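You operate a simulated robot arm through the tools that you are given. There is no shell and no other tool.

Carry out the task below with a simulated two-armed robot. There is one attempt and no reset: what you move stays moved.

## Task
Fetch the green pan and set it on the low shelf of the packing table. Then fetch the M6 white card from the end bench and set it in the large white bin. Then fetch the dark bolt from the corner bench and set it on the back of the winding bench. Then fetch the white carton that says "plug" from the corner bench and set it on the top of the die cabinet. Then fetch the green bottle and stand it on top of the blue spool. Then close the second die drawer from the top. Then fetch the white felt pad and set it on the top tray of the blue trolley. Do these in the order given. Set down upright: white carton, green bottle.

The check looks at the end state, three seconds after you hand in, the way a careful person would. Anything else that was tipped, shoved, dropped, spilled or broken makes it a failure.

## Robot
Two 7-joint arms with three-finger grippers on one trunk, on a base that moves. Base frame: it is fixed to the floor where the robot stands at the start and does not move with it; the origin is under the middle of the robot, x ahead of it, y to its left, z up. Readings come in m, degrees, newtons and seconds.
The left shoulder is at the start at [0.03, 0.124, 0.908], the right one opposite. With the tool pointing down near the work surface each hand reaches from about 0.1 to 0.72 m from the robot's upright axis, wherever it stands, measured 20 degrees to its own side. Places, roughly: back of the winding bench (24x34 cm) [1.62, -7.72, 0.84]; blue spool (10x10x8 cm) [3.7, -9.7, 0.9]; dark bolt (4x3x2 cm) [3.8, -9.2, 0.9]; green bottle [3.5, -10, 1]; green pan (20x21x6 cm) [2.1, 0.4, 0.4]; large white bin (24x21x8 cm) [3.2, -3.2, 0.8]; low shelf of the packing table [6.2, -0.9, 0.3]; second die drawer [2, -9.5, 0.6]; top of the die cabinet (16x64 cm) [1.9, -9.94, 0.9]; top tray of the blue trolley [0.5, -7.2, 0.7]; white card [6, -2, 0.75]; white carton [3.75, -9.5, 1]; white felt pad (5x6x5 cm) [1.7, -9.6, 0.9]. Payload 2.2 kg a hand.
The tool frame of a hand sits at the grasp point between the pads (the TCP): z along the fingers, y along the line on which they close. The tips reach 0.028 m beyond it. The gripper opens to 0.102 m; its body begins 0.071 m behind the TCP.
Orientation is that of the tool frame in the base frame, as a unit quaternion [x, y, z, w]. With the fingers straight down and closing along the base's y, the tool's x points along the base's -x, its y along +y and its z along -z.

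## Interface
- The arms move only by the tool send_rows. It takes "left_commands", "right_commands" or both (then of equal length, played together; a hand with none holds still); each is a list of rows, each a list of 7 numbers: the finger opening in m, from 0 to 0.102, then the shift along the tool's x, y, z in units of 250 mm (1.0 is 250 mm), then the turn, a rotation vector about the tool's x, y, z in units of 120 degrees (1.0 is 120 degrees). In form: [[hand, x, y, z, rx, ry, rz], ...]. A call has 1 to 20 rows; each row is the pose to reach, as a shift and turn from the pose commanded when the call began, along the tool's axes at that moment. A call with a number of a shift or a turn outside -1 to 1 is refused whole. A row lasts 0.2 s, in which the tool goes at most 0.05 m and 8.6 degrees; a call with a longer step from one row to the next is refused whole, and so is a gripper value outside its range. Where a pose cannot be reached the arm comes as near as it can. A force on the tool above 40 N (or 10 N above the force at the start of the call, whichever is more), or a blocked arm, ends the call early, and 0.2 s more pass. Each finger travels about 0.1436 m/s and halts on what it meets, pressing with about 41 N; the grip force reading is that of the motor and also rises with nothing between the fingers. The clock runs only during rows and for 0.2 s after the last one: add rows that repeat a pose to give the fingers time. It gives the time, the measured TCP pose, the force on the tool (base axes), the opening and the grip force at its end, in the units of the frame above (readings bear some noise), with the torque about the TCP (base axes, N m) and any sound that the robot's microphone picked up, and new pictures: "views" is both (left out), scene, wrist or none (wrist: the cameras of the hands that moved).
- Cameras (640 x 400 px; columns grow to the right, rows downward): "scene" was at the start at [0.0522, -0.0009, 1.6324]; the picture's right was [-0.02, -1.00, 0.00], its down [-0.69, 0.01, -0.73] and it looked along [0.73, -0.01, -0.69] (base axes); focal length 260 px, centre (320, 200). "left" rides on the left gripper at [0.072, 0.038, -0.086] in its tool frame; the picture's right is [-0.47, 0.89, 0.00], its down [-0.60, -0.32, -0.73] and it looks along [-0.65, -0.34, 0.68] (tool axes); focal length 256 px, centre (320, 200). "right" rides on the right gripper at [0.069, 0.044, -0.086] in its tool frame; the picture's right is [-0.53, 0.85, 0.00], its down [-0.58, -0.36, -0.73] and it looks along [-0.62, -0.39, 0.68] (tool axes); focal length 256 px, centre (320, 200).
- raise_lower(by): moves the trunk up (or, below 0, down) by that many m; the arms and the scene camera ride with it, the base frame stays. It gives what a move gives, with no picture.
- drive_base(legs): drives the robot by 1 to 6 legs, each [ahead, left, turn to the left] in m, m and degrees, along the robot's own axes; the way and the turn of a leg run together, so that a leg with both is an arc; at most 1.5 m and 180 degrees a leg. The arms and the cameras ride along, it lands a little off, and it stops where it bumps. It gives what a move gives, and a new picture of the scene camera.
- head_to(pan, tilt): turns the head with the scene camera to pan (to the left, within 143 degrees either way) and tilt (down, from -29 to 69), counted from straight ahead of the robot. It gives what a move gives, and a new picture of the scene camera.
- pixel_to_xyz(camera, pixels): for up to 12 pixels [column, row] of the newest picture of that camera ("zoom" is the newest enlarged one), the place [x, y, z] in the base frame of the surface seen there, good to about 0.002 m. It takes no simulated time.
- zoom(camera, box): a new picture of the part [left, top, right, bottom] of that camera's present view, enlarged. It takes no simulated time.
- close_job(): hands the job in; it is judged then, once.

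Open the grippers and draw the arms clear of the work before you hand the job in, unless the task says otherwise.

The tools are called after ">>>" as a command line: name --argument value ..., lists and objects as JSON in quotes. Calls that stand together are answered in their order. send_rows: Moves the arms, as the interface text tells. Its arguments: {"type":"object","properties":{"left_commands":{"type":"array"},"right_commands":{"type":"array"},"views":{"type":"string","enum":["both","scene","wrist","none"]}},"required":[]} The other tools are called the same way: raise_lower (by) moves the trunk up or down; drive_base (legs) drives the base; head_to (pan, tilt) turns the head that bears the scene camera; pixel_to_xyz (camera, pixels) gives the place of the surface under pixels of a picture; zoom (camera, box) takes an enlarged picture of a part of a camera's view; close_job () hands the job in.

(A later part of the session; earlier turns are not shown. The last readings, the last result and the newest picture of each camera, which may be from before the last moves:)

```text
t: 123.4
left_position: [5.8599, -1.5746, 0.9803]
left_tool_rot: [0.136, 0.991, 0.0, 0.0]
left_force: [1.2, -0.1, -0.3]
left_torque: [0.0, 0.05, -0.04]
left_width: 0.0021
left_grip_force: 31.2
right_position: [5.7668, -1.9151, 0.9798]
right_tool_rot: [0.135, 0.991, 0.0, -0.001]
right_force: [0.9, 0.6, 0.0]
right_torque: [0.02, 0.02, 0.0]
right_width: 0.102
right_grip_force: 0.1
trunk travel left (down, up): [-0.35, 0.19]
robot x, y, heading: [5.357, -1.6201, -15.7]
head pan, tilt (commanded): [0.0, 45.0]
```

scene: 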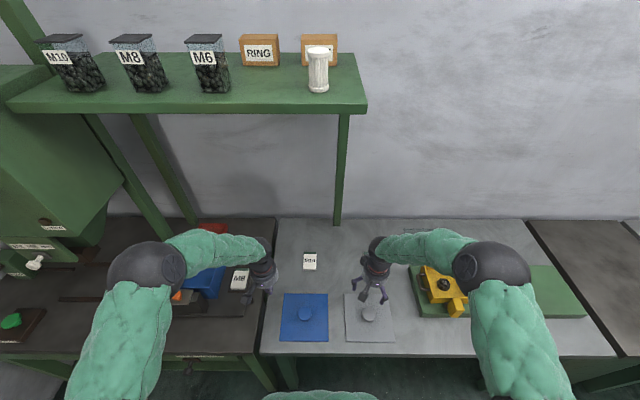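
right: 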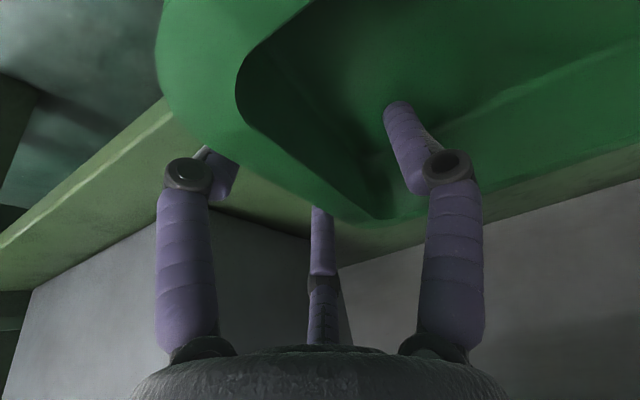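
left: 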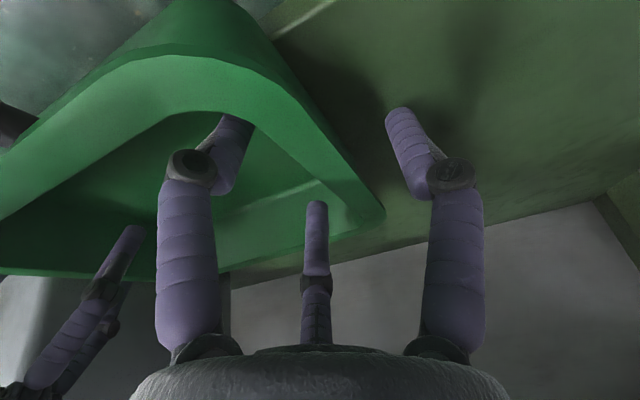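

I move the right hand over the card (TCP 1.1 cm to the finger side of its centre), down to z≈0.93.

>>> send_rows --right_commands '[[0.102, -0.139, -0.041, 0.0, 0, 0, 0], [0.102, -0.278, -0.082, 0.03, 0, 0, 0], [0.102, -0.416, -0.123, 0.08, 0, 0, 0], [0.102, -0.555, -0.164, 0.14, 0, 0, 0], [0.102, -0.694, -0.205, 0.2, 0, 0, 0], [0.102, -0.694, -0.205, 0.2, 0, 0, 0]]' --views "both"

```text
t: 124.8
left_position: [5.8581, -1.5739, 0.9814]
left_tool_rot: [0.136, 0.991, -0.001, 0.001]
left_force: [0.6, 0.1, 0.3]
left_torque: [0.0, 0.0, -0.02]
left_width: 0.0023
left_grip_force: 31.6
right_position: [5.9183, -2.0119, 0.9314]
right_tool_rot: [0.135, 0.991, 0.0, 0.0]
right_force: [0.0, 0.3, 0.1]
right_torque: [-0.01, -0.05, -0.02]
right_width: 0.102
right_grip_force: 0.0
trunk travel left (down, up): [-0.35, 0.19]
robot x, y, heading: [5.3557, -1.6167, -16.2]
head pan, tilt (commanded): [0.0, 45.0]
```

scene: 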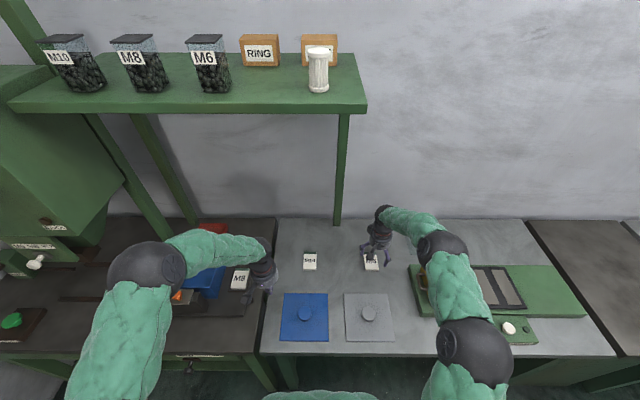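
right: 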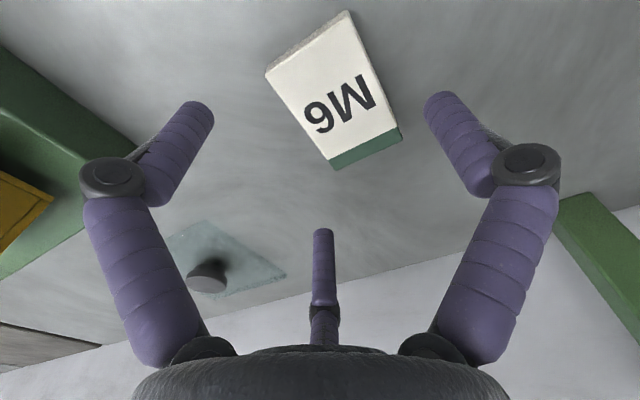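

The card sits between the fingers in the wrist view. I descend 5 cm to z≈0.881.

>>> send_rows --right_commands '[[0.102, 0, 0, 0.08, 0, 0, 0], [0.102, 0, 0, 0.15, 0, 0, 0], [0.102, 0, 0, 0.198, 0, 0, 0], [0.102, 0, 0, 0.198, 0, 0, 0]]' --views "wrist"

```text
t: 125.8
left_position: [5.8581, -1.5751, 0.9818]
left_tool_rot: [0.136, 0.991, -0.001, 0.001]
left_force: [0.6, 0.0, -0.1]
left_torque: [0.05, 0.03, 0.0]
left_width: 0.002
left_grip_force: 31.8
right_position: [5.9194, -2.0124, 0.8801]
right_tool_rot: [0.135, 0.991, 0.0, 0.0]
right_force: [-0.1, -0.7, 0.3]
right_torque: [-0.01, 0.01, 0.02]
right_width: 0.1021
right_grip_force: 0.1
trunk travel left (down, up): [-0.35, 0.19]
robot x, y, heading: [5.3564, -1.6178, -16.1]
head pan, tilt (commanded): [0.0, 45.0]
```

right: 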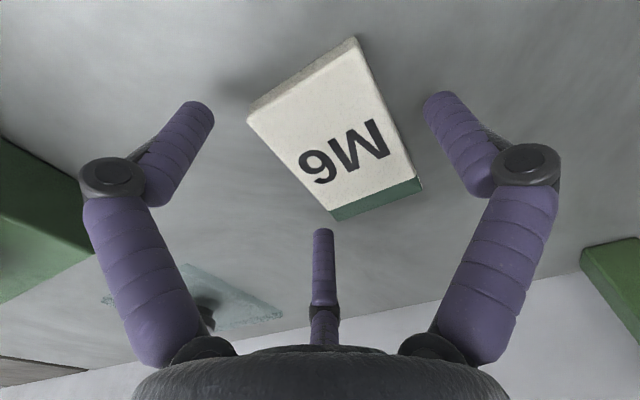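

The three fingers surround the card. I close.

>>> send_rows --right_commands '[[0.085, 0, 0, 0, 0, 0, 0], [0.07, 0, 0, 0, 0, 0, 0], [0.055, 0, 0, 0, 0, 0, 0], [0.04, 0, 0, 0, 0, 0, 0], [0.02, 0, 0, 0, 0, 0, 0], [0.0, 0, 0, 0, 0, 0, 0], [0.0, 0, 0, 0, 0, 0, 0]]' --views "wrist"

```text
t: 127.4
left_position: [5.8586, -1.5756, 0.9804]
left_tool_rot: [0.136, 0.991, 0.0, 0.001]
left_force: [1.4, -0.3, 0.2]
left_torque: [-0.03, 0.0, -0.02]
left_width: 0.0019
left_grip_force: 31.1
right_position: [5.9203, -2.0115, 0.88]
right_tool_rot: [0.134, 0.991, -0.001, 0.0]
right_force: [0.7, -0.4, 2.6]
right_torque: [0.03, 0.07, 0.06]
right_width: 0.0763
right_grip_force: 40.8
trunk travel left (down, up): [-0.35, 0.19]
robot x, y, heading: [5.359, -1.6227, -15.7]
head pan, tilt (commanded): [0.0, 45.0]
```

right: 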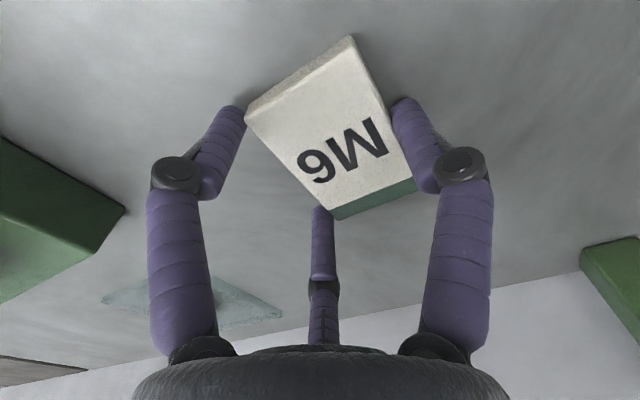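

Gripped at 0.076 m with 41 N, as computed. I lift slowly.

>>> send_rows --right_commands '[[0.0, 0, 0, -0.06, 0, 0, 0], [0.0, 0, 0, -0.14, 0, 0, 0], [0.0, 0, 0, -0.24, 0, 0, 0], [0.0, 0, 0, -0.36, 0, 0, 0], [0.0, 0, 0, -0.48, 0, 0, 0], [0.0, 0, 0, -0.48, 0, 0, 0]]' --views "both"

```text
t: 128.8
left_position: [5.8585, -1.5746, 0.981]
left_tool_rot: [0.136, 0.991, 0.0, -0.001]
left_force: [-0.3, -0.1, -0.1]
left_torque: [-0.01, 0.04, 0.01]
left_width: 0.0022
left_grip_force: 31.3
right_position: [5.9211, -2.011, 0.9991]
right_tool_rot: [0.134, 0.991, 0.0, -0.001]
right_force: [-0.5, 0.1, -0.2]
right_torque: [0.0, 0.04, 0.02]
right_width: 0.0763
right_grip_force: 41.2
trunk travel left (down, up): [-0.35, 0.19]
robot x, y, heading: [5.3563, -1.6163, -15.9]
head pan, tilt (commanded): [0.0, 45.0]
```

scene: 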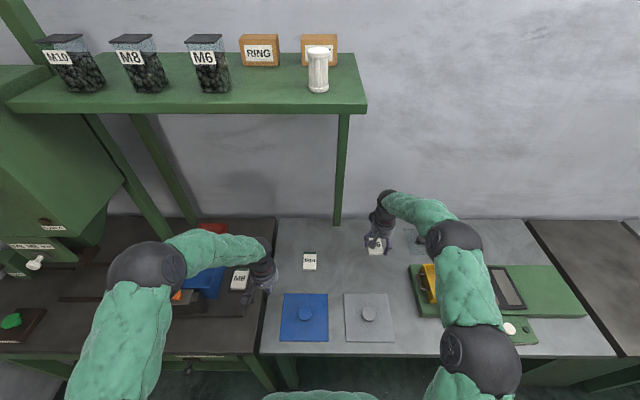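
right: 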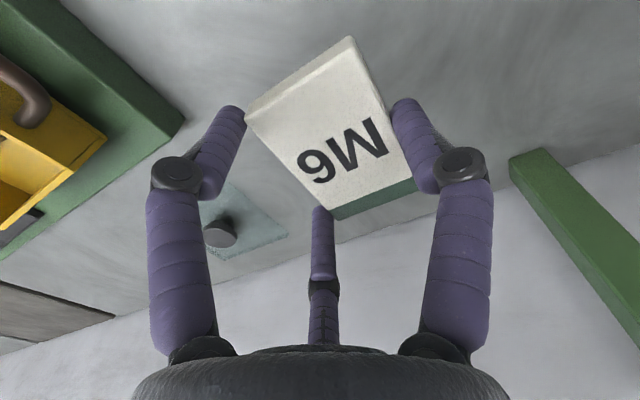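

The card is held. I draw the right hand back toward the robot and reverse 0.45 m from the bench.

>>> send_rows --right_commands '[[0.0, 0.16, 0.04, -0.04, 0, 0, 0], [0.0, 0.32, 0.08, -0.08, 0, 0, 0], [0.0, 0.48, 0.12, -0.1, 0, 0, 0], [0.0, 0.64, 0.16, -0.1, 0, 0, 0], [0.0, 0.8, 0.2, -0.1, 0, 0, 0], [0.0, 0.8, 0.2, -0.1, 0, 0, 0]]' --left_commands '[[0.0, 0.1, 0, -0.04, 0, 0, 0], [0.0, 0.2, 0, -0.08, 0, 0, 0], [0.0, 0.3, 0, -0.1, 0, 0, 0], [0.0, 0.4, 0, -0.1, 0, 0, 0], [0.0, 0.5, 0, -0.1, 0, 0, 0], [0.0, 0.5, 0, -0.1, 0, 0, 0]]' --views "none"

>>> drive_base --legs '[[-0.45, 0, 0]]'

>>> head_to --pan -110 --tilt 30

```text
t: 130.2
left_position: [5.74, -1.5412, 1.0048]
left_tool_rot: [0.135, 0.991, 0.0, 0.001]
left_force: [0.0, 1.2, 0.1]
left_torque: [0.03, -0.01, -0.02]
left_width: 0.002
left_grip_force: 31.4
right_position: [5.7418, -1.9116, 1.0249]
right_tool_rot: [0.135, 0.991, 0.0, -0.001]
right_force: [0.0, -0.2, -0.8]
right_torque: [0.0, 0.02, 0.04]
right_width: 0.0761
right_grip_force: 40.4
trunk travel left (down, up): [-0.35, 0.19]
robot x, y, heading: [5.3598, -1.6157, -15.8]
head pan, tilt (commanded): [0.0, 45.0]
```

```text
t: 132.9
left_position: [5.3043, -1.4187, 1.0047]
left_tool_rot: [0.136, 0.991, 0.0, 0.0]
left_force: [-0.2, 0.4, -1.4]
left_torque: [0.01, -0.02, 0.01]
left_width: 0.0022
left_grip_force: 31.7
right_position: [5.3072, -1.7884, 1.0264]
right_tool_rot: [0.135, 0.991, 0.001, -0.001]
right_force: [0.5, -0.4, -0.8]
right_torque: [0.0, -0.04, 0.03]
right_width: 0.0758
right_grip_force: 40.1
trunk travel left (down, up): [-0.35, 0.19]
robot x, y, heading: [4.9256, -1.4915, -15.7]
head pan, tilt (commanded): [0.0, 45.0]
```

scene: 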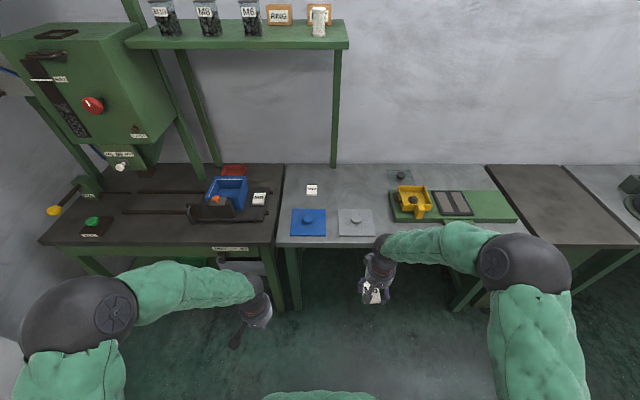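

```text
t: 134.8
left_position: [5.3051, -1.4184, 1.0049]
left_tool_rot: [0.136, 0.991, 0.0, 0.001]
left_force: [1.0, 0.6, 1.2]
left_torque: [-0.01, 0.01, 0.04]
left_width: 0.0021
left_grip_force: 31.7
right_position: [5.3062, -1.7891, 1.0272]
right_tool_rot: [0.135, 0.991, 0.0, -0.001]
right_force: [0.3, 0.5, -1.0]
right_torque: [-0.04, -0.01, -0.02]
right_width: 0.076
right_grip_force: 41.2
trunk travel left (down, up): [-0.35, 0.19]
robot x, y, heading: [4.9252, -1.4945, -15.8]
head pan, tilt (commanded): [-110.0, 30.0]
```

scene: 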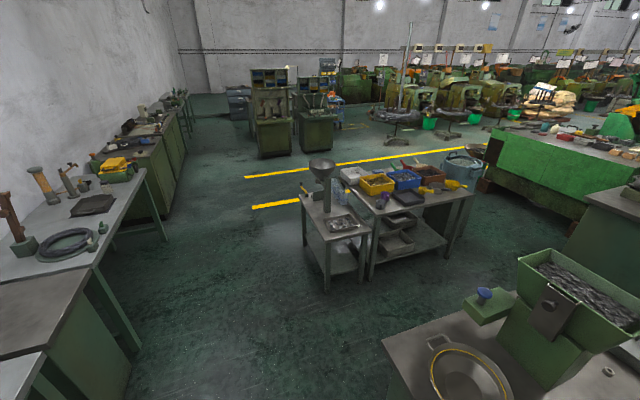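

A bin table stands at (405,195) with a white bin at about (352,176). I zoom in and measure.

>>> zoom --camera "scene" --box '[290, 140, 490, 265]'

>>> pixel_to_xyz --camera "zoom" --pixels '[[200, 120], [210, 130], [260, 145], [150, 255], [250, 280], [270, 450], [120, 290], [560, 190], [460, 250], [350, 270], [130, 200], [280, 200]]'

```text
3.20 times, centred on (390, 202) of scene
```

zoom: 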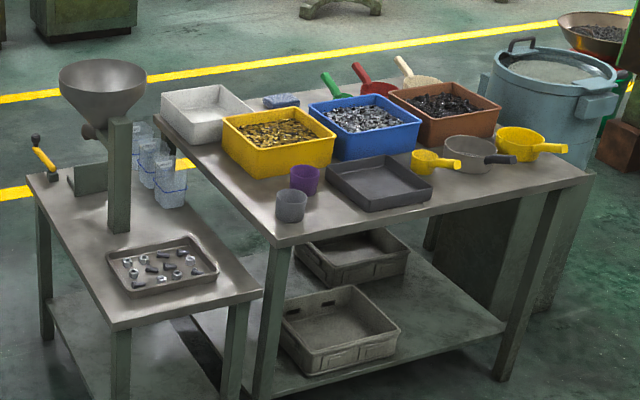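

```text
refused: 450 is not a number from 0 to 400
```

The large white bin is at zoom (205,115), at the far-left corner of the bin table. I measure it and the table.

>>> pixel_to_xyz --camera "zoom" --pixels '[[205, 115], [165, 97], [218, 88], [195, 140], [250, 105], [280, 240], [590, 175], [125, 320], [260, 292], [30, 175], [160, 180], [110, 80]]'

```text
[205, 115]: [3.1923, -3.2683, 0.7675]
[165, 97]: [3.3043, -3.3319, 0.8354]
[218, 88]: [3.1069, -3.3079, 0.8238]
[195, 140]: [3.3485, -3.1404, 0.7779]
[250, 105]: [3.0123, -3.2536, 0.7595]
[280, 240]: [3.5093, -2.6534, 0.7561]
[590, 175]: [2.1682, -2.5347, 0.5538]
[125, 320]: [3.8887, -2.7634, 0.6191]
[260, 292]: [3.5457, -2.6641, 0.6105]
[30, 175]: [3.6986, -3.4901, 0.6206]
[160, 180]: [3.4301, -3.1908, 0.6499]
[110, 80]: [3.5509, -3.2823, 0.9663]
```

The bin table is aligned with the same −16° frame; the white bin is nearest its far side (d≈−2.4), so I will approach from there. I turn right 90°, and drive along the open lane to the right of the hopper table.

>>> drive_base --legs '[[0, 0, -90], [1.4, 0, 0]]'

>>> head_to --pan 0 --tilt 25

```text
t: 145.5
left_position: [4.6307, -3.2097, 1.0059]
left_tool_rot: [0.795, 0.607, -0.001, 0.0]
left_force: [-0.3, -0.3, 0.0]
left_torque: [-0.02, -0.01, -0.05]
left_width: 0.0022
left_grip_force: 31.6
right_position: [4.2602, -3.2142, 1.0261]
right_tool_rot: [0.793, 0.609, 0.0, 0.0]
right_force: [0.1, -0.1, 0.1]
right_torque: [0.01, 0.03, -0.01]
right_width: 0.0759
right_grip_force: 41.4
trunk travel left (down, up): [-0.35, 0.19]
robot x, y, heading: [4.555, -2.8294, -105.5]
head pan, tilt (commanded): [-110.0, 30.0]
```

scene: 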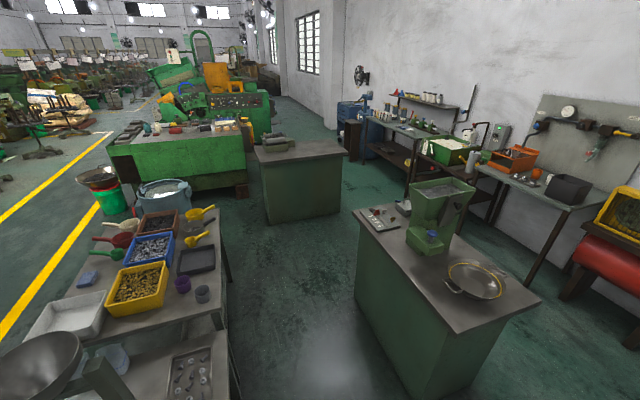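

```text
t: 147.4
left_position: [4.6302, -3.2096, 1.0063]
left_tool_rot: [0.795, 0.607, -0.001, 0.0]
left_force: [-0.3, -1.0, 0.6]
left_torque: [0.02, 0.01, 0.02]
left_width: 0.0021
left_grip_force: 31.5
right_position: [4.2605, -3.2157, 1.0269]
right_tool_rot: [0.794, 0.608, 0.001, 0.0]
right_force: [0.2, 0.1, 0.7]
right_torque: [0.05, 0.03, 0.02]
right_width: 0.0762
right_grip_force: 41.3
trunk travel left (down, up): [-0.35, 0.19]
robot x, y, heading: [4.5529, -2.8306, -105.1]
head pan, tilt (commanded): [0.0, 25.0]
```

scene: 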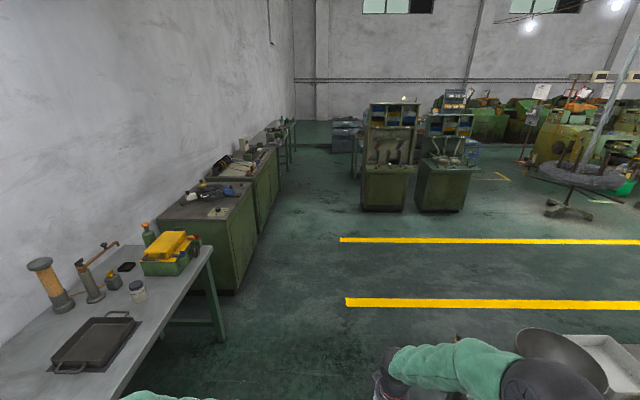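

The way ahead is clear up to the yellow lines. I drive 1.4 m further, then turn right to face along the far side of the bin table.

>>> drive_base --legs '[[1.42, 0, 0], [0, 0, -90]]'

```text
t: 158.4
left_position: [3.7906, -4.2823, 1.0045]
left_tool_rot: [0.99, -0.142, -0.001, 0.001]
left_force: [-0.1, 0.0, 0.1]
left_torque: [-0.01, 0.04, 0.03]
left_width: 0.0019
left_grip_force: 31.6
right_position: [3.7905, -3.9137, 1.0254]
right_tool_rot: [0.99, -0.14, 0.001, 0.0]
right_force: [-0.7, 0.4, -0.2]
right_torque: [-0.01, -0.02, 0.01]
right_width: 0.0759
right_grip_force: 41.3
trunk travel left (down, up): [-0.35, 0.19]
robot x, y, heading: [4.1739, -4.2092, 163.9]
head pan, tilt (commanded): [0.0, 25.0]
```

scene: 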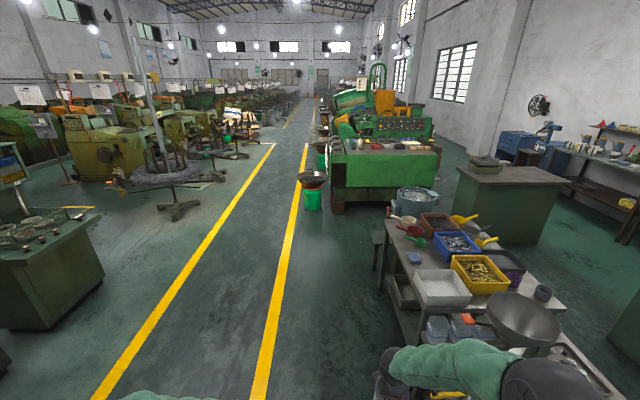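

The white bin is now at (443,285). I measure its rim and the table's far edge.

>>> zoom --camera "scene" --box '[380, 240, 540, 340]'

>>> pixel_to_xyz --camera "zoom" --pixels '[[140, 120], [280, 120], [175, 245], [355, 245], [250, 200], [130, 90], [100, 60], [195, 290], [60, 20], [330, 300], [540, 280], [480, 330]]'

```text
4.00 times, centred on (460, 290) of scene
```

zoom: 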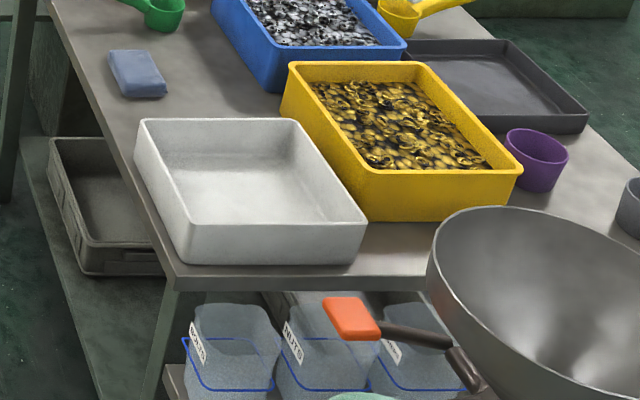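

```text
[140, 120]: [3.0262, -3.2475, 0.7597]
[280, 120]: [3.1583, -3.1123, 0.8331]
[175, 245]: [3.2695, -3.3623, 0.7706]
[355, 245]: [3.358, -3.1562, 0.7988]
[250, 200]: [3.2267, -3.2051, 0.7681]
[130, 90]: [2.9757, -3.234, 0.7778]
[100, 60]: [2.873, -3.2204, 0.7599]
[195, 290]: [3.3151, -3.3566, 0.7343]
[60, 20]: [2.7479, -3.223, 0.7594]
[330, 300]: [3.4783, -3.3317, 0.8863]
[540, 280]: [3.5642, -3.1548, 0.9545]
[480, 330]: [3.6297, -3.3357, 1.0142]
```

Bin floor z≈0.768, rim≈0.835, centre ≈(3.214,-3.237); table far edge d≈−2.34. I drive 1.39 m ahead along the far side and turn right to face the bin.

>>> drive_base --legs '[[1.39, 0, 0], [0, 0, -90]]'

>>> head_to --pan 0 --tilt 50

```text
t: 169.2
left_position: [2.766, -3.4363, 1.005]
left_tool_rot: [-0.594, 0.804, 0.001, 0.001]
left_force: [0.3, 1.0, 0.0]
left_torque: [0.0, 0.0, 0.04]
left_width: 0.0021
left_grip_force: 31.4
right_position: [3.1376, -3.4433, 1.0263]
right_tool_rot: [-0.595, 0.804, 0.001, 0.0]
right_force: [-0.4, 0.4, -0.3]
right_torque: [-0.02, 0.0, -0.01]
right_width: 0.0759
right_grip_force: 41.2
trunk travel left (down, up): [-0.35, 0.19]
robot x, y, heading: [2.8302, -3.8168, 72.5]
head pan, tilt (commanded): [0.0, 25.0]
```

scene: 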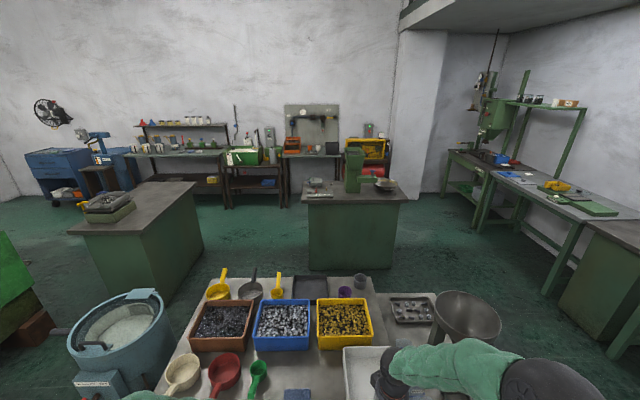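

```text
t: 170.1
left_position: [2.767, -3.4362, 1.0056]
left_tool_rot: [-0.594, 0.804, 0.001, 0.002]
left_force: [0.1, 0.2, -0.1]
left_torque: [0.0, 0.03, -0.01]
left_width: 0.002
left_grip_force: 31.3
right_position: [3.1365, -3.4433, 1.0258]
right_tool_rot: [-0.595, 0.804, -0.001, 0.0]
right_force: [0.0, -0.5, 0.5]
right_torque: [0.0, 0.01, 0.02]
right_width: 0.0761
right_grip_force: 40.9
trunk travel left (down, up): [-0.35, 0.19]
robot x, y, heading: [2.8359, -3.8214, 72.7]
head pan, tilt (commanded): [0.0, 50.0]
```

scene: 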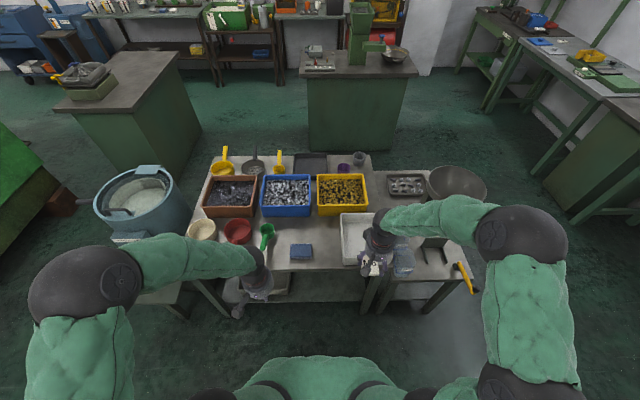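

The bin is ahead-right, partly behind the right hand at (365,235). I move 0.12 m closer and re-measure the bin from above.

>>> drive_base --legs '[[0.12, 0, 0]]'

>>> zoom --camera "scene" --box '[320, 170, 440, 290]'

```text
t: 171.4
left_position: [2.8029, -3.3194, 1.0064]
left_tool_rot: [-0.593, 0.805, 0.0, 0.0]
left_force: [-0.2, 0.5, 0.1]
left_torque: [-0.02, -0.01, 0.0]
left_width: 0.0019
left_grip_force: 31.6
right_position: [3.1739, -3.328, 1.0245]
right_tool_rot: [-0.595, 0.804, -0.001, -0.001]
right_force: [0.4, -0.3, -1.6]
right_torque: [-0.03, 0.02, 0.02]
right_width: 0.076
right_grip_force: 41.1
trunk travel left (down, up): [-0.35, 0.19]
robot x, y, heading: [2.8685, -3.6993, 72.5]
head pan, tilt (commanded): [0.0, 50.0]
```

scene: 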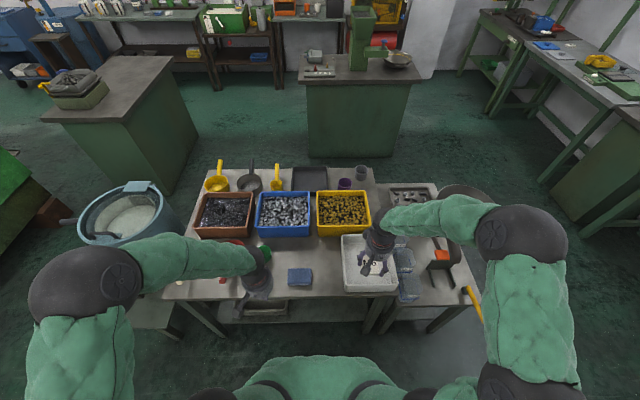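

```text
3.33 times, centred on (380, 230) of scene
```

zoom: 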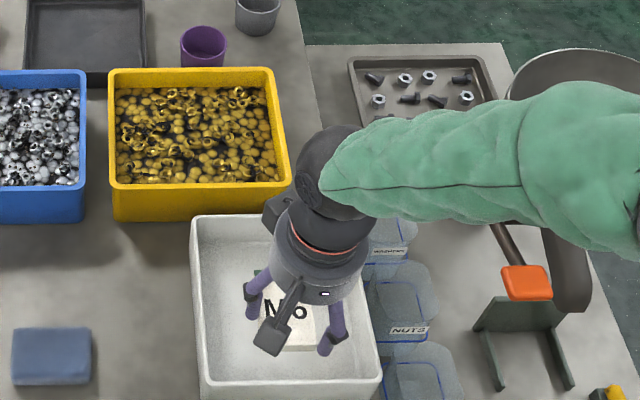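

The card appears above the white bin. I measure the rim points of the bin in this picture.

>>> pixel_to_xyz --camera "zoom" --pixels '[[194, 230], [200, 385], [240, 217], [290, 385], [375, 370], [230, 330], [365, 290], [250, 260], [300, 360]]'

```text
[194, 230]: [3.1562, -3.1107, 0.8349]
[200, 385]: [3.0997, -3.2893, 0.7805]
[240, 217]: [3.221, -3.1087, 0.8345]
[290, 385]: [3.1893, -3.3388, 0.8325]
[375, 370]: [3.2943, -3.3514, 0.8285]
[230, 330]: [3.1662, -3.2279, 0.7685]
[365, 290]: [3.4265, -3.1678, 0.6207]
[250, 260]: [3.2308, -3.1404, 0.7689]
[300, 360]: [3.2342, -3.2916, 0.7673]
```

Bin centre ≈(3.225,−3.235). I move the card over it, then lower part of the way.

>>> send_rows --right_commands '[[0.0, -0.132, -0.031, 0, 0, 0, 0], [0.0, -0.264, -0.062, 0, 0, 0, 0], [0.0, -0.396, -0.093, 0, 0, 0, 0], [0.0, -0.396, -0.093, 0.15, 0, 0, 0], [0.0, -0.396, -0.093, 0.3, 0, 0, 0], [0.0, -0.396, -0.093, 0.45, 0, 0, 0], [0.0, -0.396, -0.093, 0.6, 0, 0, 0], [0.0, -0.396, -0.093, 0.6, 0, 0, 0]]' --views "both"

```text
t: 173.2
left_position: [2.8025, -3.3214, 1.0055]
left_tool_rot: [-0.594, 0.805, 0.001, 0.001]
left_force: [0.3, 0.5, -0.3]
left_torque: [-0.01, 0.01, -0.04]
left_width: 0.0021
left_grip_force: 31.0
right_position: [3.2226, -3.2393, 0.8766]
right_tool_rot: [-0.595, 0.804, 0.0, 0.0]
right_force: [-0.6, 0.6, -1.4]
right_torque: [0.02, -0.05, -0.01]
right_width: 0.0759
right_grip_force: 40.8
trunk travel left (down, up): [-0.35, 0.19]
robot x, y, heading: [2.8684, -3.7065, 72.8]
head pan, tilt (commanded): [0.0, 50.0]
```

scene: 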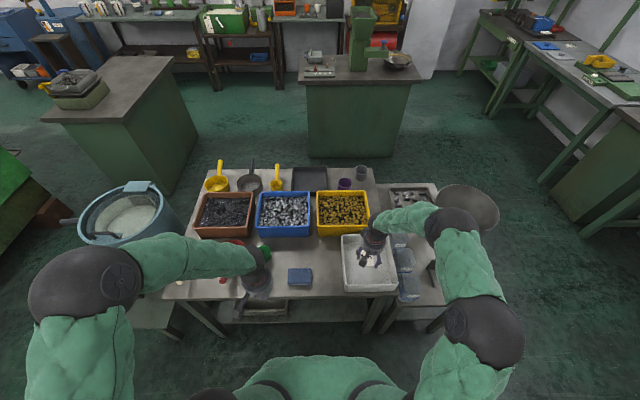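
right: 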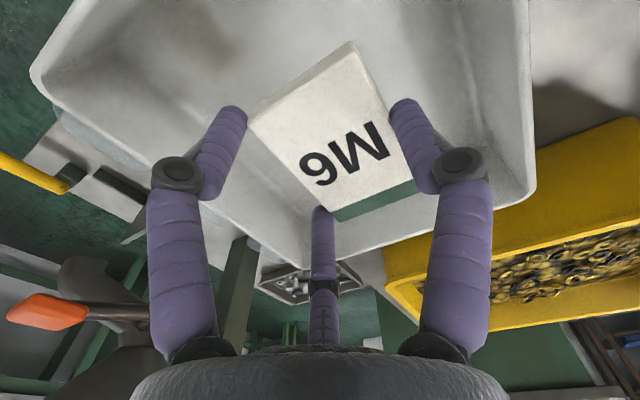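

The card is inside the bin outline. I lower 7.5 cm further so it just meets the floor, then open.

>>> send_rows --right_commands '[[0.0, 0, 0, 0.12, 0, 0, 0], [0.0, 0, 0, 0.22, 0, 0, 0], [0.0, 0, 0, 0.28, 0, 0, 0], [0.0, 0, 0, 0.308, 0, 0, 0], [0.0, 0, 0, 0.308, 0, 0, 0], [0.08, 0, 0, 0.308, 0, 0, 0], [0.09, 0, 0, 0.308, 0, 0, 0], [0.1, 0, 0, 0.308, 0, 0, 0], [0.1, 0, 0, 0.308, 0, 0, 0]]' --views "wrist"

```text
t: 175.2
left_position: [2.8016, -3.3202, 1.0056]
left_tool_rot: [-0.593, 0.805, -0.001, 0.0]
left_force: [0.1, 0.4, 0.5]
left_torque: [-0.01, -0.07, 0.01]
left_width: 0.0024
left_grip_force: 31.1
right_position: [3.2241, -3.2402, 0.7983]
right_tool_rot: [-0.595, 0.804, 0.0, 0.0]
right_force: [0.0, -0.6, -0.2]
right_torque: [0.0, -0.03, -0.02]
right_width: 0.0996
right_grip_force: 0.1
trunk travel left (down, up): [-0.35, 0.19]
robot x, y, heading: [2.8698, -3.699, 72.7]
head pan, tilt (commanded): [0.0, 50.0]
```

right: 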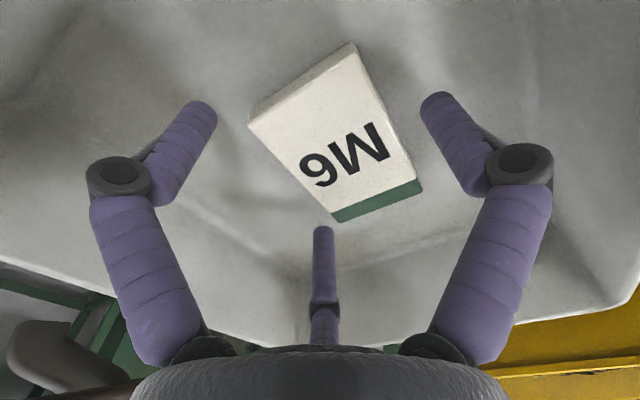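

The card lies on the bin floor, released. I lift the right hand straight out, then draw it back.

>>> send_rows --right_commands '[[0.1, 0, 0, -0.15, 0, 0, 0], [0.1, 0, 0, -0.33, 0, 0, 0], [0.1, 0, 0, -0.51, 0, 0, 0], [0.1, 0, 0, -0.69, 0, 0, 0], [0.1, 0, 0, -0.85, 0, 0, 0], [0.1, 0.15, 0, -0.9, 0, 0, 0], [0.08, 0.32, 0, -0.9, 0, 0, 0], [0.06, 0.45, 0, -0.9, 0, 0, 0], [0.06, 0.45, 0, -0.9, 0, 0, 0]]' --views "scene"

>>> zoom --camera "scene" --box '[320, 200, 440, 300]'

```text
t: 177.2
left_position: [2.8027, -3.3199, 1.0046]
left_tool_rot: [-0.593, 0.805, 0.0, 0.0]
left_force: [-0.7, 0.3, 0.1]
left_torque: [-0.03, 0.0, 0.01]
left_width: 0.002
left_grip_force: 31.1
right_position: [3.191, -3.3485, 1.0232]
right_tool_rot: [-0.594, 0.804, 0.0, -0.001]
right_force: [0.8, 0.2, 0.6]
right_torque: [-0.02, -0.03, -0.01]
right_width: 0.06
right_grip_force: 0.1
trunk travel left (down, up): [-0.35, 0.19]
robot x, y, heading: [2.8651, -3.7065, 72.7]
head pan, tilt (commanded): [0.0, 50.0]
```

scene: 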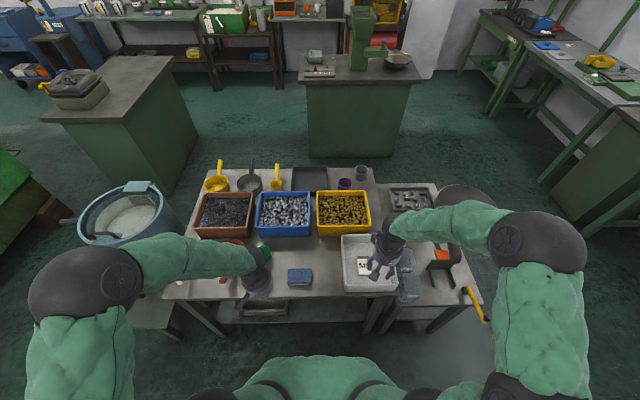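

```text
4.00 times, centred on (380, 250) of scene
```

zoom: 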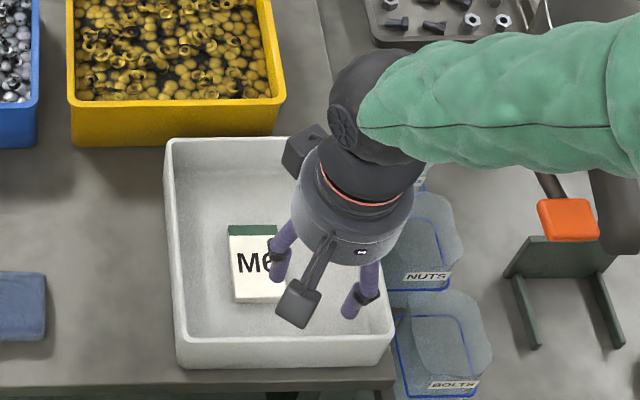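

Card is in the white bin — second job done. Now for the bolt: I back away from the table and turn around to see the far part of the hall.

>>> drive_base --legs '[[-0.35, 0, 0], [0, 0, 180]]'

>>> head_to --pan 0 --tilt 20

```text
t: 186.7
left_position: [2.8214, -4.4219, 1.005]
left_tool_rot: [0.811, 0.585, 0.0, 0.001]
left_force: [1.2, 0.4, 0.1]
left_torque: [0.01, 0.0, -0.02]
left_width: 0.0019
left_grip_force: 31.3
right_position: [2.4333, -4.3853, 1.0239]
right_tool_rot: [0.81, 0.586, 0.0, 0.0]
right_force: [1.0, -0.4, 0.1]
right_torque: [0.02, 0.04, 0.0]
right_width: 0.0599
right_grip_force: 0.0
trunk travel left (down, up): [-0.35, 0.19]
robot x, y, heading: [2.7654, -4.0379, -108.6]
head pan, tilt (commanded): [0.0, 50.0]
```

scene: 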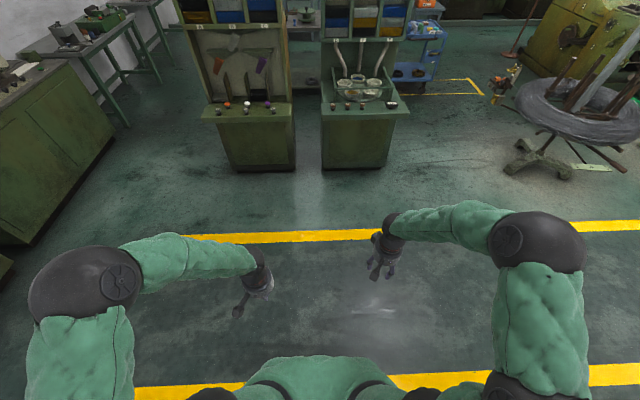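

```text
t: 187.7
left_position: [2.8219, -4.4215, 1.0049]
left_tool_rot: [0.811, 0.585, 0.0, -0.001]
left_force: [-0.1, 0.5, 0.3]
left_torque: [0.01, 0.0, 0.0]
left_width: 0.0022
left_grip_force: 31.9
right_position: [2.4334, -4.3848, 1.0244]
right_tool_rot: [0.81, 0.586, 0.001, 0.0]
right_force: [-1.0, 0.4, 0.8]
right_torque: [0.0, -0.01, 0.01]
right_width: 0.06
right_grip_force: 0.0
trunk travel left (down, up): [-0.35, 0.19]
robot x, y, heading: [2.7621, -4.0387, -108.5]
head pan, tilt (commanded): [0.0, 20.0]
```

scene: 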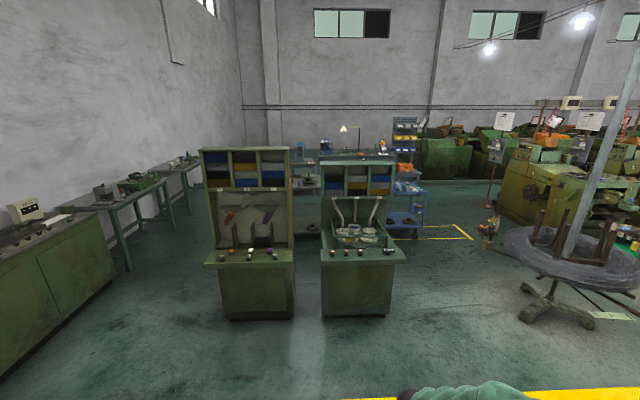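

Two green consoles stand ahead; behind them is the corner area with a lamp (345,140) and a blue trolley (405,200). I measure several floor points to plan a route.

>>> pixel_to_xyz --camera "scene" --pixels '[[222, 318], [294, 318], [322, 315], [390, 315], [403, 255], [205, 262], [130, 270], [198, 215], [405, 215], [540, 320], [350, 160], [440, 260]]'

>>> zoom --camera "scene" --box '[280, 100, 480, 225]'

```text
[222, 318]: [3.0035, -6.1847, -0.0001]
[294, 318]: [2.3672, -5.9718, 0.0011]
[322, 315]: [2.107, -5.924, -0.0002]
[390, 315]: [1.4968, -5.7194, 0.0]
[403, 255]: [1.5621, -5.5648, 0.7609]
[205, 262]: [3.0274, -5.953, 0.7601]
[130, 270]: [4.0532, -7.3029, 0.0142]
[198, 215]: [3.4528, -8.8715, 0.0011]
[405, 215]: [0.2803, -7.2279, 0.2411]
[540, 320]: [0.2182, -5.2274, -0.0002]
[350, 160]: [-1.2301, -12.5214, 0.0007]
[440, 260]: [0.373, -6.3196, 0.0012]
```

```text
3.20 times, centred on (380, 162) of scene
```

zoom: 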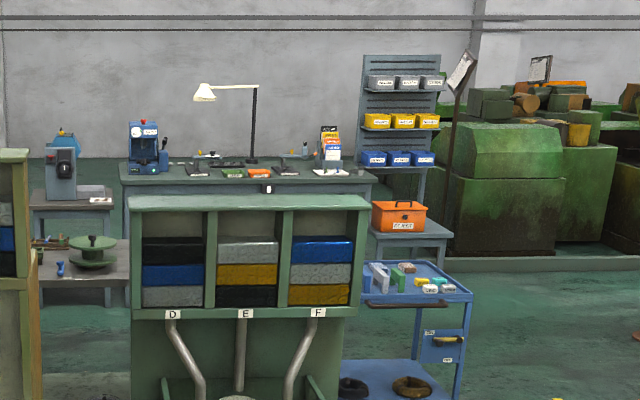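

The lane between the consoles and the wall benches (s 4.6–5.9) is open and leads to the corner bench. I drive diagonally into it.

>>> drive_base --legs '[[0.6, 0.7, 2.5], [0.6, 0.7, 0], [1.3, 0, 0]]'

```text
t: 203.1
left_position: [3.4741, -7.2241, 1.0047]
left_tool_rot: [0.8, 0.6, 0.0, 0.0]
left_force: [-0.7, -0.6, 0.7]
left_torque: [-0.02, 0.01, 0.02]
left_width: 0.0021
left_grip_force: 31.1
right_position: [3.0842, -7.2024, 1.0241]
right_tool_rot: [0.799, 0.601, 0.001, -0.001]
right_force: [0.2, -0.4, -0.3]
right_torque: [0.01, 0.03, 0.03]
right_width: 0.0601
right_grip_force: 0.0
trunk travel left (down, up): [-0.35, 0.19]
robot x, y, heading: [3.4017, -6.8432, -106.3]
head pan, tilt (commanded): [0.0, 20.0]
```

scene: 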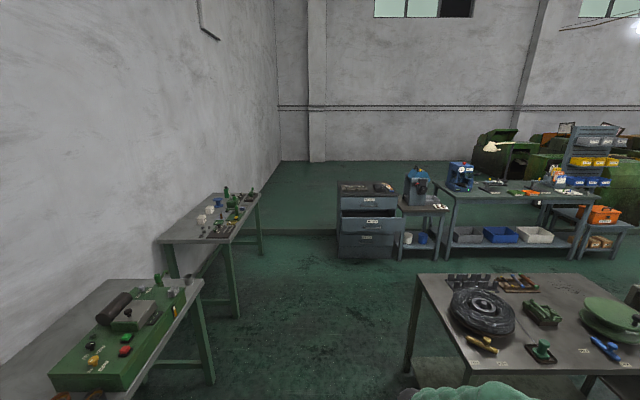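

Now visible: corner bench (225,215), die cabinet with drawers (367,220), winding bench (530,320). I zoom on the corner bench.

>>> zoom --camera "scene" --box '[160, 180, 280, 255]'

>>> zoom --camera "scene" --box '[320, 160, 480, 260]'

>>> zoom --camera "scene" --box '[400, 250, 640, 400]'

```text
5.33 times, centred on (220, 218) of scene
```

zoom: 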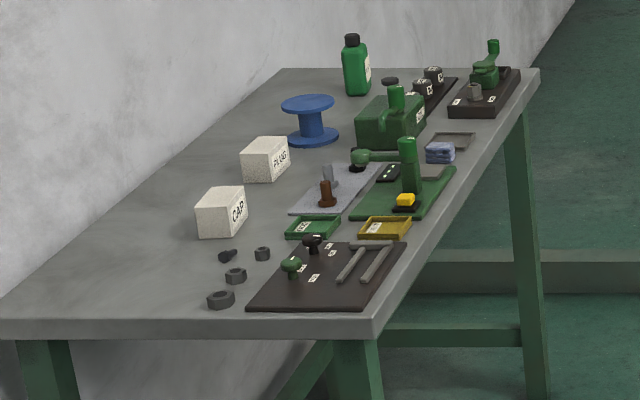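

```text
4.00 times, centred on (400, 210) of scene
```

zoom: 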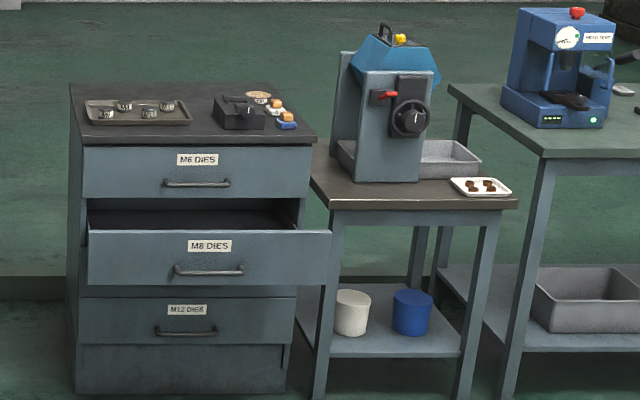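

```text
2.67 times, centred on (520, 325) of scene
```

zoom: 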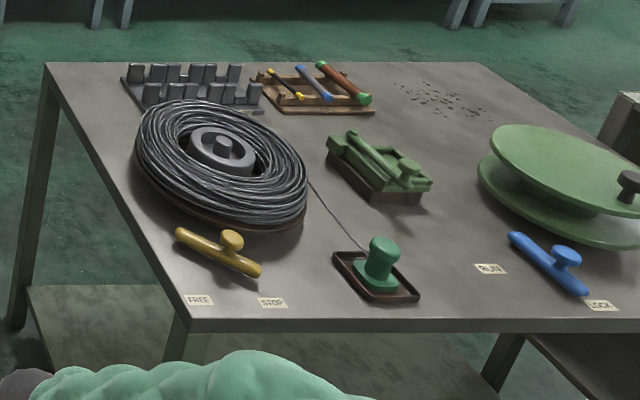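

The dark bolt is at zoom (228,255) beside three nuts; PLUG carton behind CAP carton. I check the winding bench corners and corner bench edges on the scene picture for safe driving.

>>> pixel_to_xyz --camera "scene" --pixels '[[419, 276], [472, 372], [582, 275], [203, 228], [197, 224], [231, 241], [262, 195], [160, 241], [217, 248], [234, 318], [340, 258], [338, 190]]'

```text
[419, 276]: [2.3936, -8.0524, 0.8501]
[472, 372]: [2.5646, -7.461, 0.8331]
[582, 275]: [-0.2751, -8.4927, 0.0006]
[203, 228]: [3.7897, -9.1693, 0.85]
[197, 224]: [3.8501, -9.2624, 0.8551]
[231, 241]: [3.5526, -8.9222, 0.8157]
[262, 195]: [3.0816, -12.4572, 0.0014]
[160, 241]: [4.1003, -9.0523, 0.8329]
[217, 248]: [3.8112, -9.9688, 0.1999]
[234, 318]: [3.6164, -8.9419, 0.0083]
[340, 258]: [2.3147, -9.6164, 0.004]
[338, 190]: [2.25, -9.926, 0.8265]
```

The corner bench spans s≥5.87, d≤−7.59; bolt at about (3.85,−9.26,0.855). I drive down the lane to d≈−7.70 and turn left to face the bench front.

>>> drive_base --legs '[[1.4, 0, 0], [0.66, 0, 0.3], [0, 0, 90]]'

>>> head_to --pan 0 --tilt 40

```text
t: 217.2
left_position: [3.2198, -8.7541, 1.0047]
left_tool_rot: [0.133, 0.991, -0.001, 0.0]
left_force: [-0.5, -0.2, 0.2]
left_torque: [-0.03, -0.01, -0.01]
left_width: 0.0019
left_grip_force: 32.1
right_position: [3.2031, -9.1435, 1.0242]
right_tool_rot: [0.132, 0.991, 0.0, 0.0]
right_force: [-0.3, 0.0, 0.0]
right_torque: [0.02, 0.01, 0.02]
right_width: 0.0601
right_grip_force: 0.0
trunk travel left (down, up): [-0.35, 0.19]
robot x, y, heading: [2.8442, -8.8348, -15.3]
head pan, tilt (commanded): [0.0, 20.0]
```

scene: 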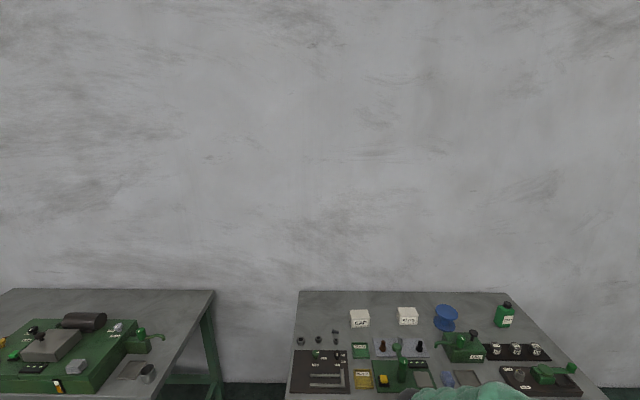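

```text
t: 218.0
left_position: [3.219, -8.7539, 1.0053]
left_tool_rot: [0.133, 0.991, 0.0, -0.001]
left_force: [0.1, -0.8, 0.7]
left_torque: [0.02, 0.03, 0.0]
left_width: 0.0019
left_grip_force: 31.6
right_position: [3.2032, -9.1433, 1.0235]
right_tool_rot: [0.132, 0.991, 0.0, 0.0]
right_force: [-0.6, 0.0, 0.6]
right_torque: [0.02, 0.0, -0.05]
right_width: 0.0602
right_grip_force: 0.1
trunk travel left (down, up): [-0.35, 0.19]
robot x, y, heading: [2.8388, -8.834, -15.6]
head pan, tilt (commanded): [0.0, 40.0]
```

scene: 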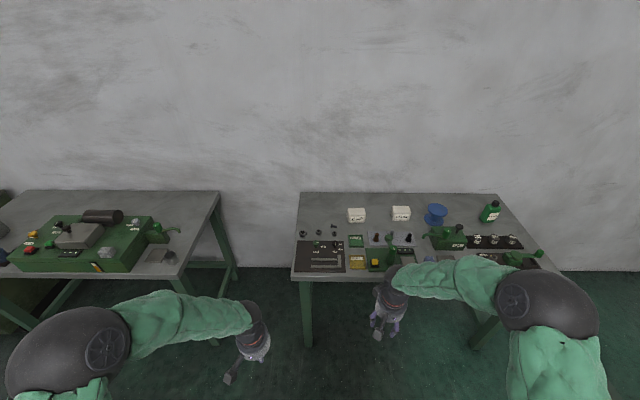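

The corner bench is ahead right. I zoom on the nuts/bolt area near (320,230).

>>> zoom --camera "scene" --box '[290, 190, 418, 270]'

>>> zoom --camera "scene" --box '[292, 210, 356, 250]'

```text
5.00 times, centred on (354, 230) of scene
```

zoom: 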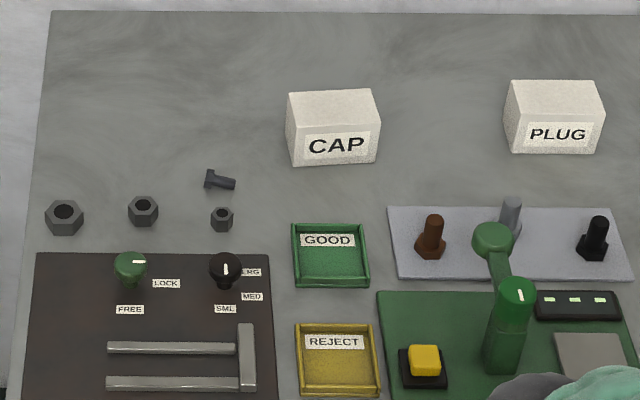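

```text
10.00 times, centred on (324, 230) of scene
```

zoom: 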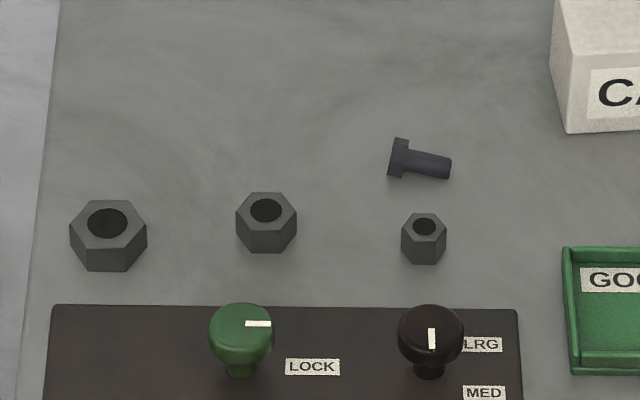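

A dark bolt lies at (420,162) near the nut. I get its coordinates, and those of the black standing bolt too, to decide which matches (3.8,−9.2).

>>> pixel_to_xyz --camera "zoom" --pixels '[[398, 150], [400, 172], [425, 163], [448, 168], [424, 235], [420, 130], [265, 215], [430, 320], [560, 130], [475, 165]]'

>>> pixel_to_xyz --camera "scene" --pixels '[[409, 238], [376, 237], [357, 212], [400, 210], [436, 212], [490, 212]]'

```text
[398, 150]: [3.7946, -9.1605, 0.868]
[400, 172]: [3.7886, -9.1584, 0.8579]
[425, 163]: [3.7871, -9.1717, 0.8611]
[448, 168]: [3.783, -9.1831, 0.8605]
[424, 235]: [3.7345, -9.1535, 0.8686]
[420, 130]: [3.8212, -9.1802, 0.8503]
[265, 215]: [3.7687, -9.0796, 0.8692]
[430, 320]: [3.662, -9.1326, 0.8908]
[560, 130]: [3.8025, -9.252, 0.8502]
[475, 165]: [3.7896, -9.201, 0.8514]
```

```text
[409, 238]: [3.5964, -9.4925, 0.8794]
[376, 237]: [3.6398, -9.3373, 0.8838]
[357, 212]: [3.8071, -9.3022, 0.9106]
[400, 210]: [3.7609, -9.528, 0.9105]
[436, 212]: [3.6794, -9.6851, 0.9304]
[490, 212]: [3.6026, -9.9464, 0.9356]
```

The lying dark bolt (head left at (3.792,−9.160), shank end (3.783,−9.183)) matches the given place. I drive 0.38 m closer.

>>> drive_base --legs '[[0.38, 0, -0.4]]'

>>> zoom --camera "scene" --box '[260, 200, 420, 320]'

```text
t: 220.4
left_position: [3.5863, -8.8609, 1.0044]
left_tool_rot: [0.138, 0.99, 0.0, 0.0]
left_force: [-0.7, -0.1, -1.2]
left_torque: [0.0, -0.01, -0.02]
left_width: 0.0021
left_grip_force: 31.1
right_position: [3.5685, -9.2504, 1.024]
right_tool_rot: [0.136, 0.991, 0.0, -0.002]
right_force: [0.4, 0.1, 0.3]
right_torque: [-0.03, 0.03, 0.0]
right_width: 0.0599
right_grip_force: 0.1
trunk travel left (down, up): [-0.35, 0.19]
robot x, y, heading: [3.205, -8.9334, -15.9]
head pan, tilt (commanded): [0.0, 40.0]
```

scene: 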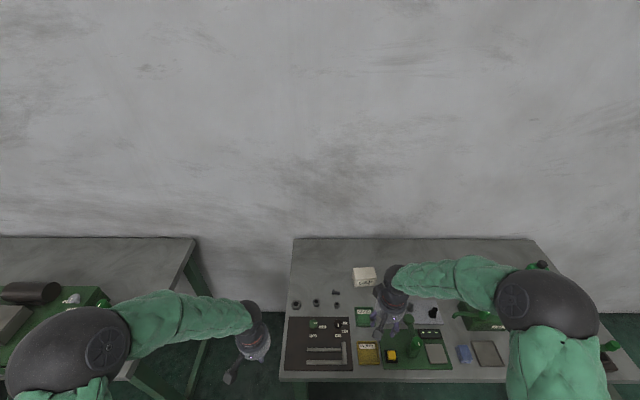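

```text
3.33 times, centred on (340, 260) of scene
```

zoom: 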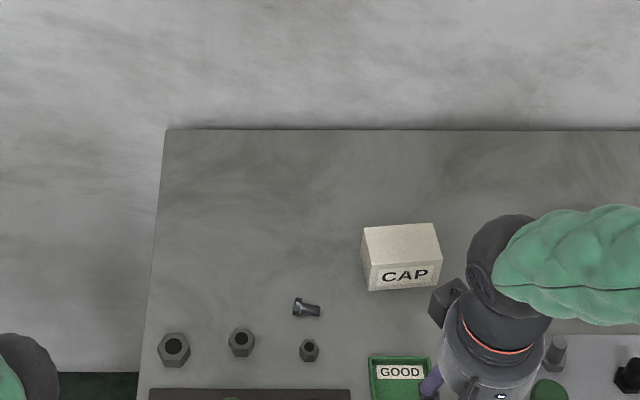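

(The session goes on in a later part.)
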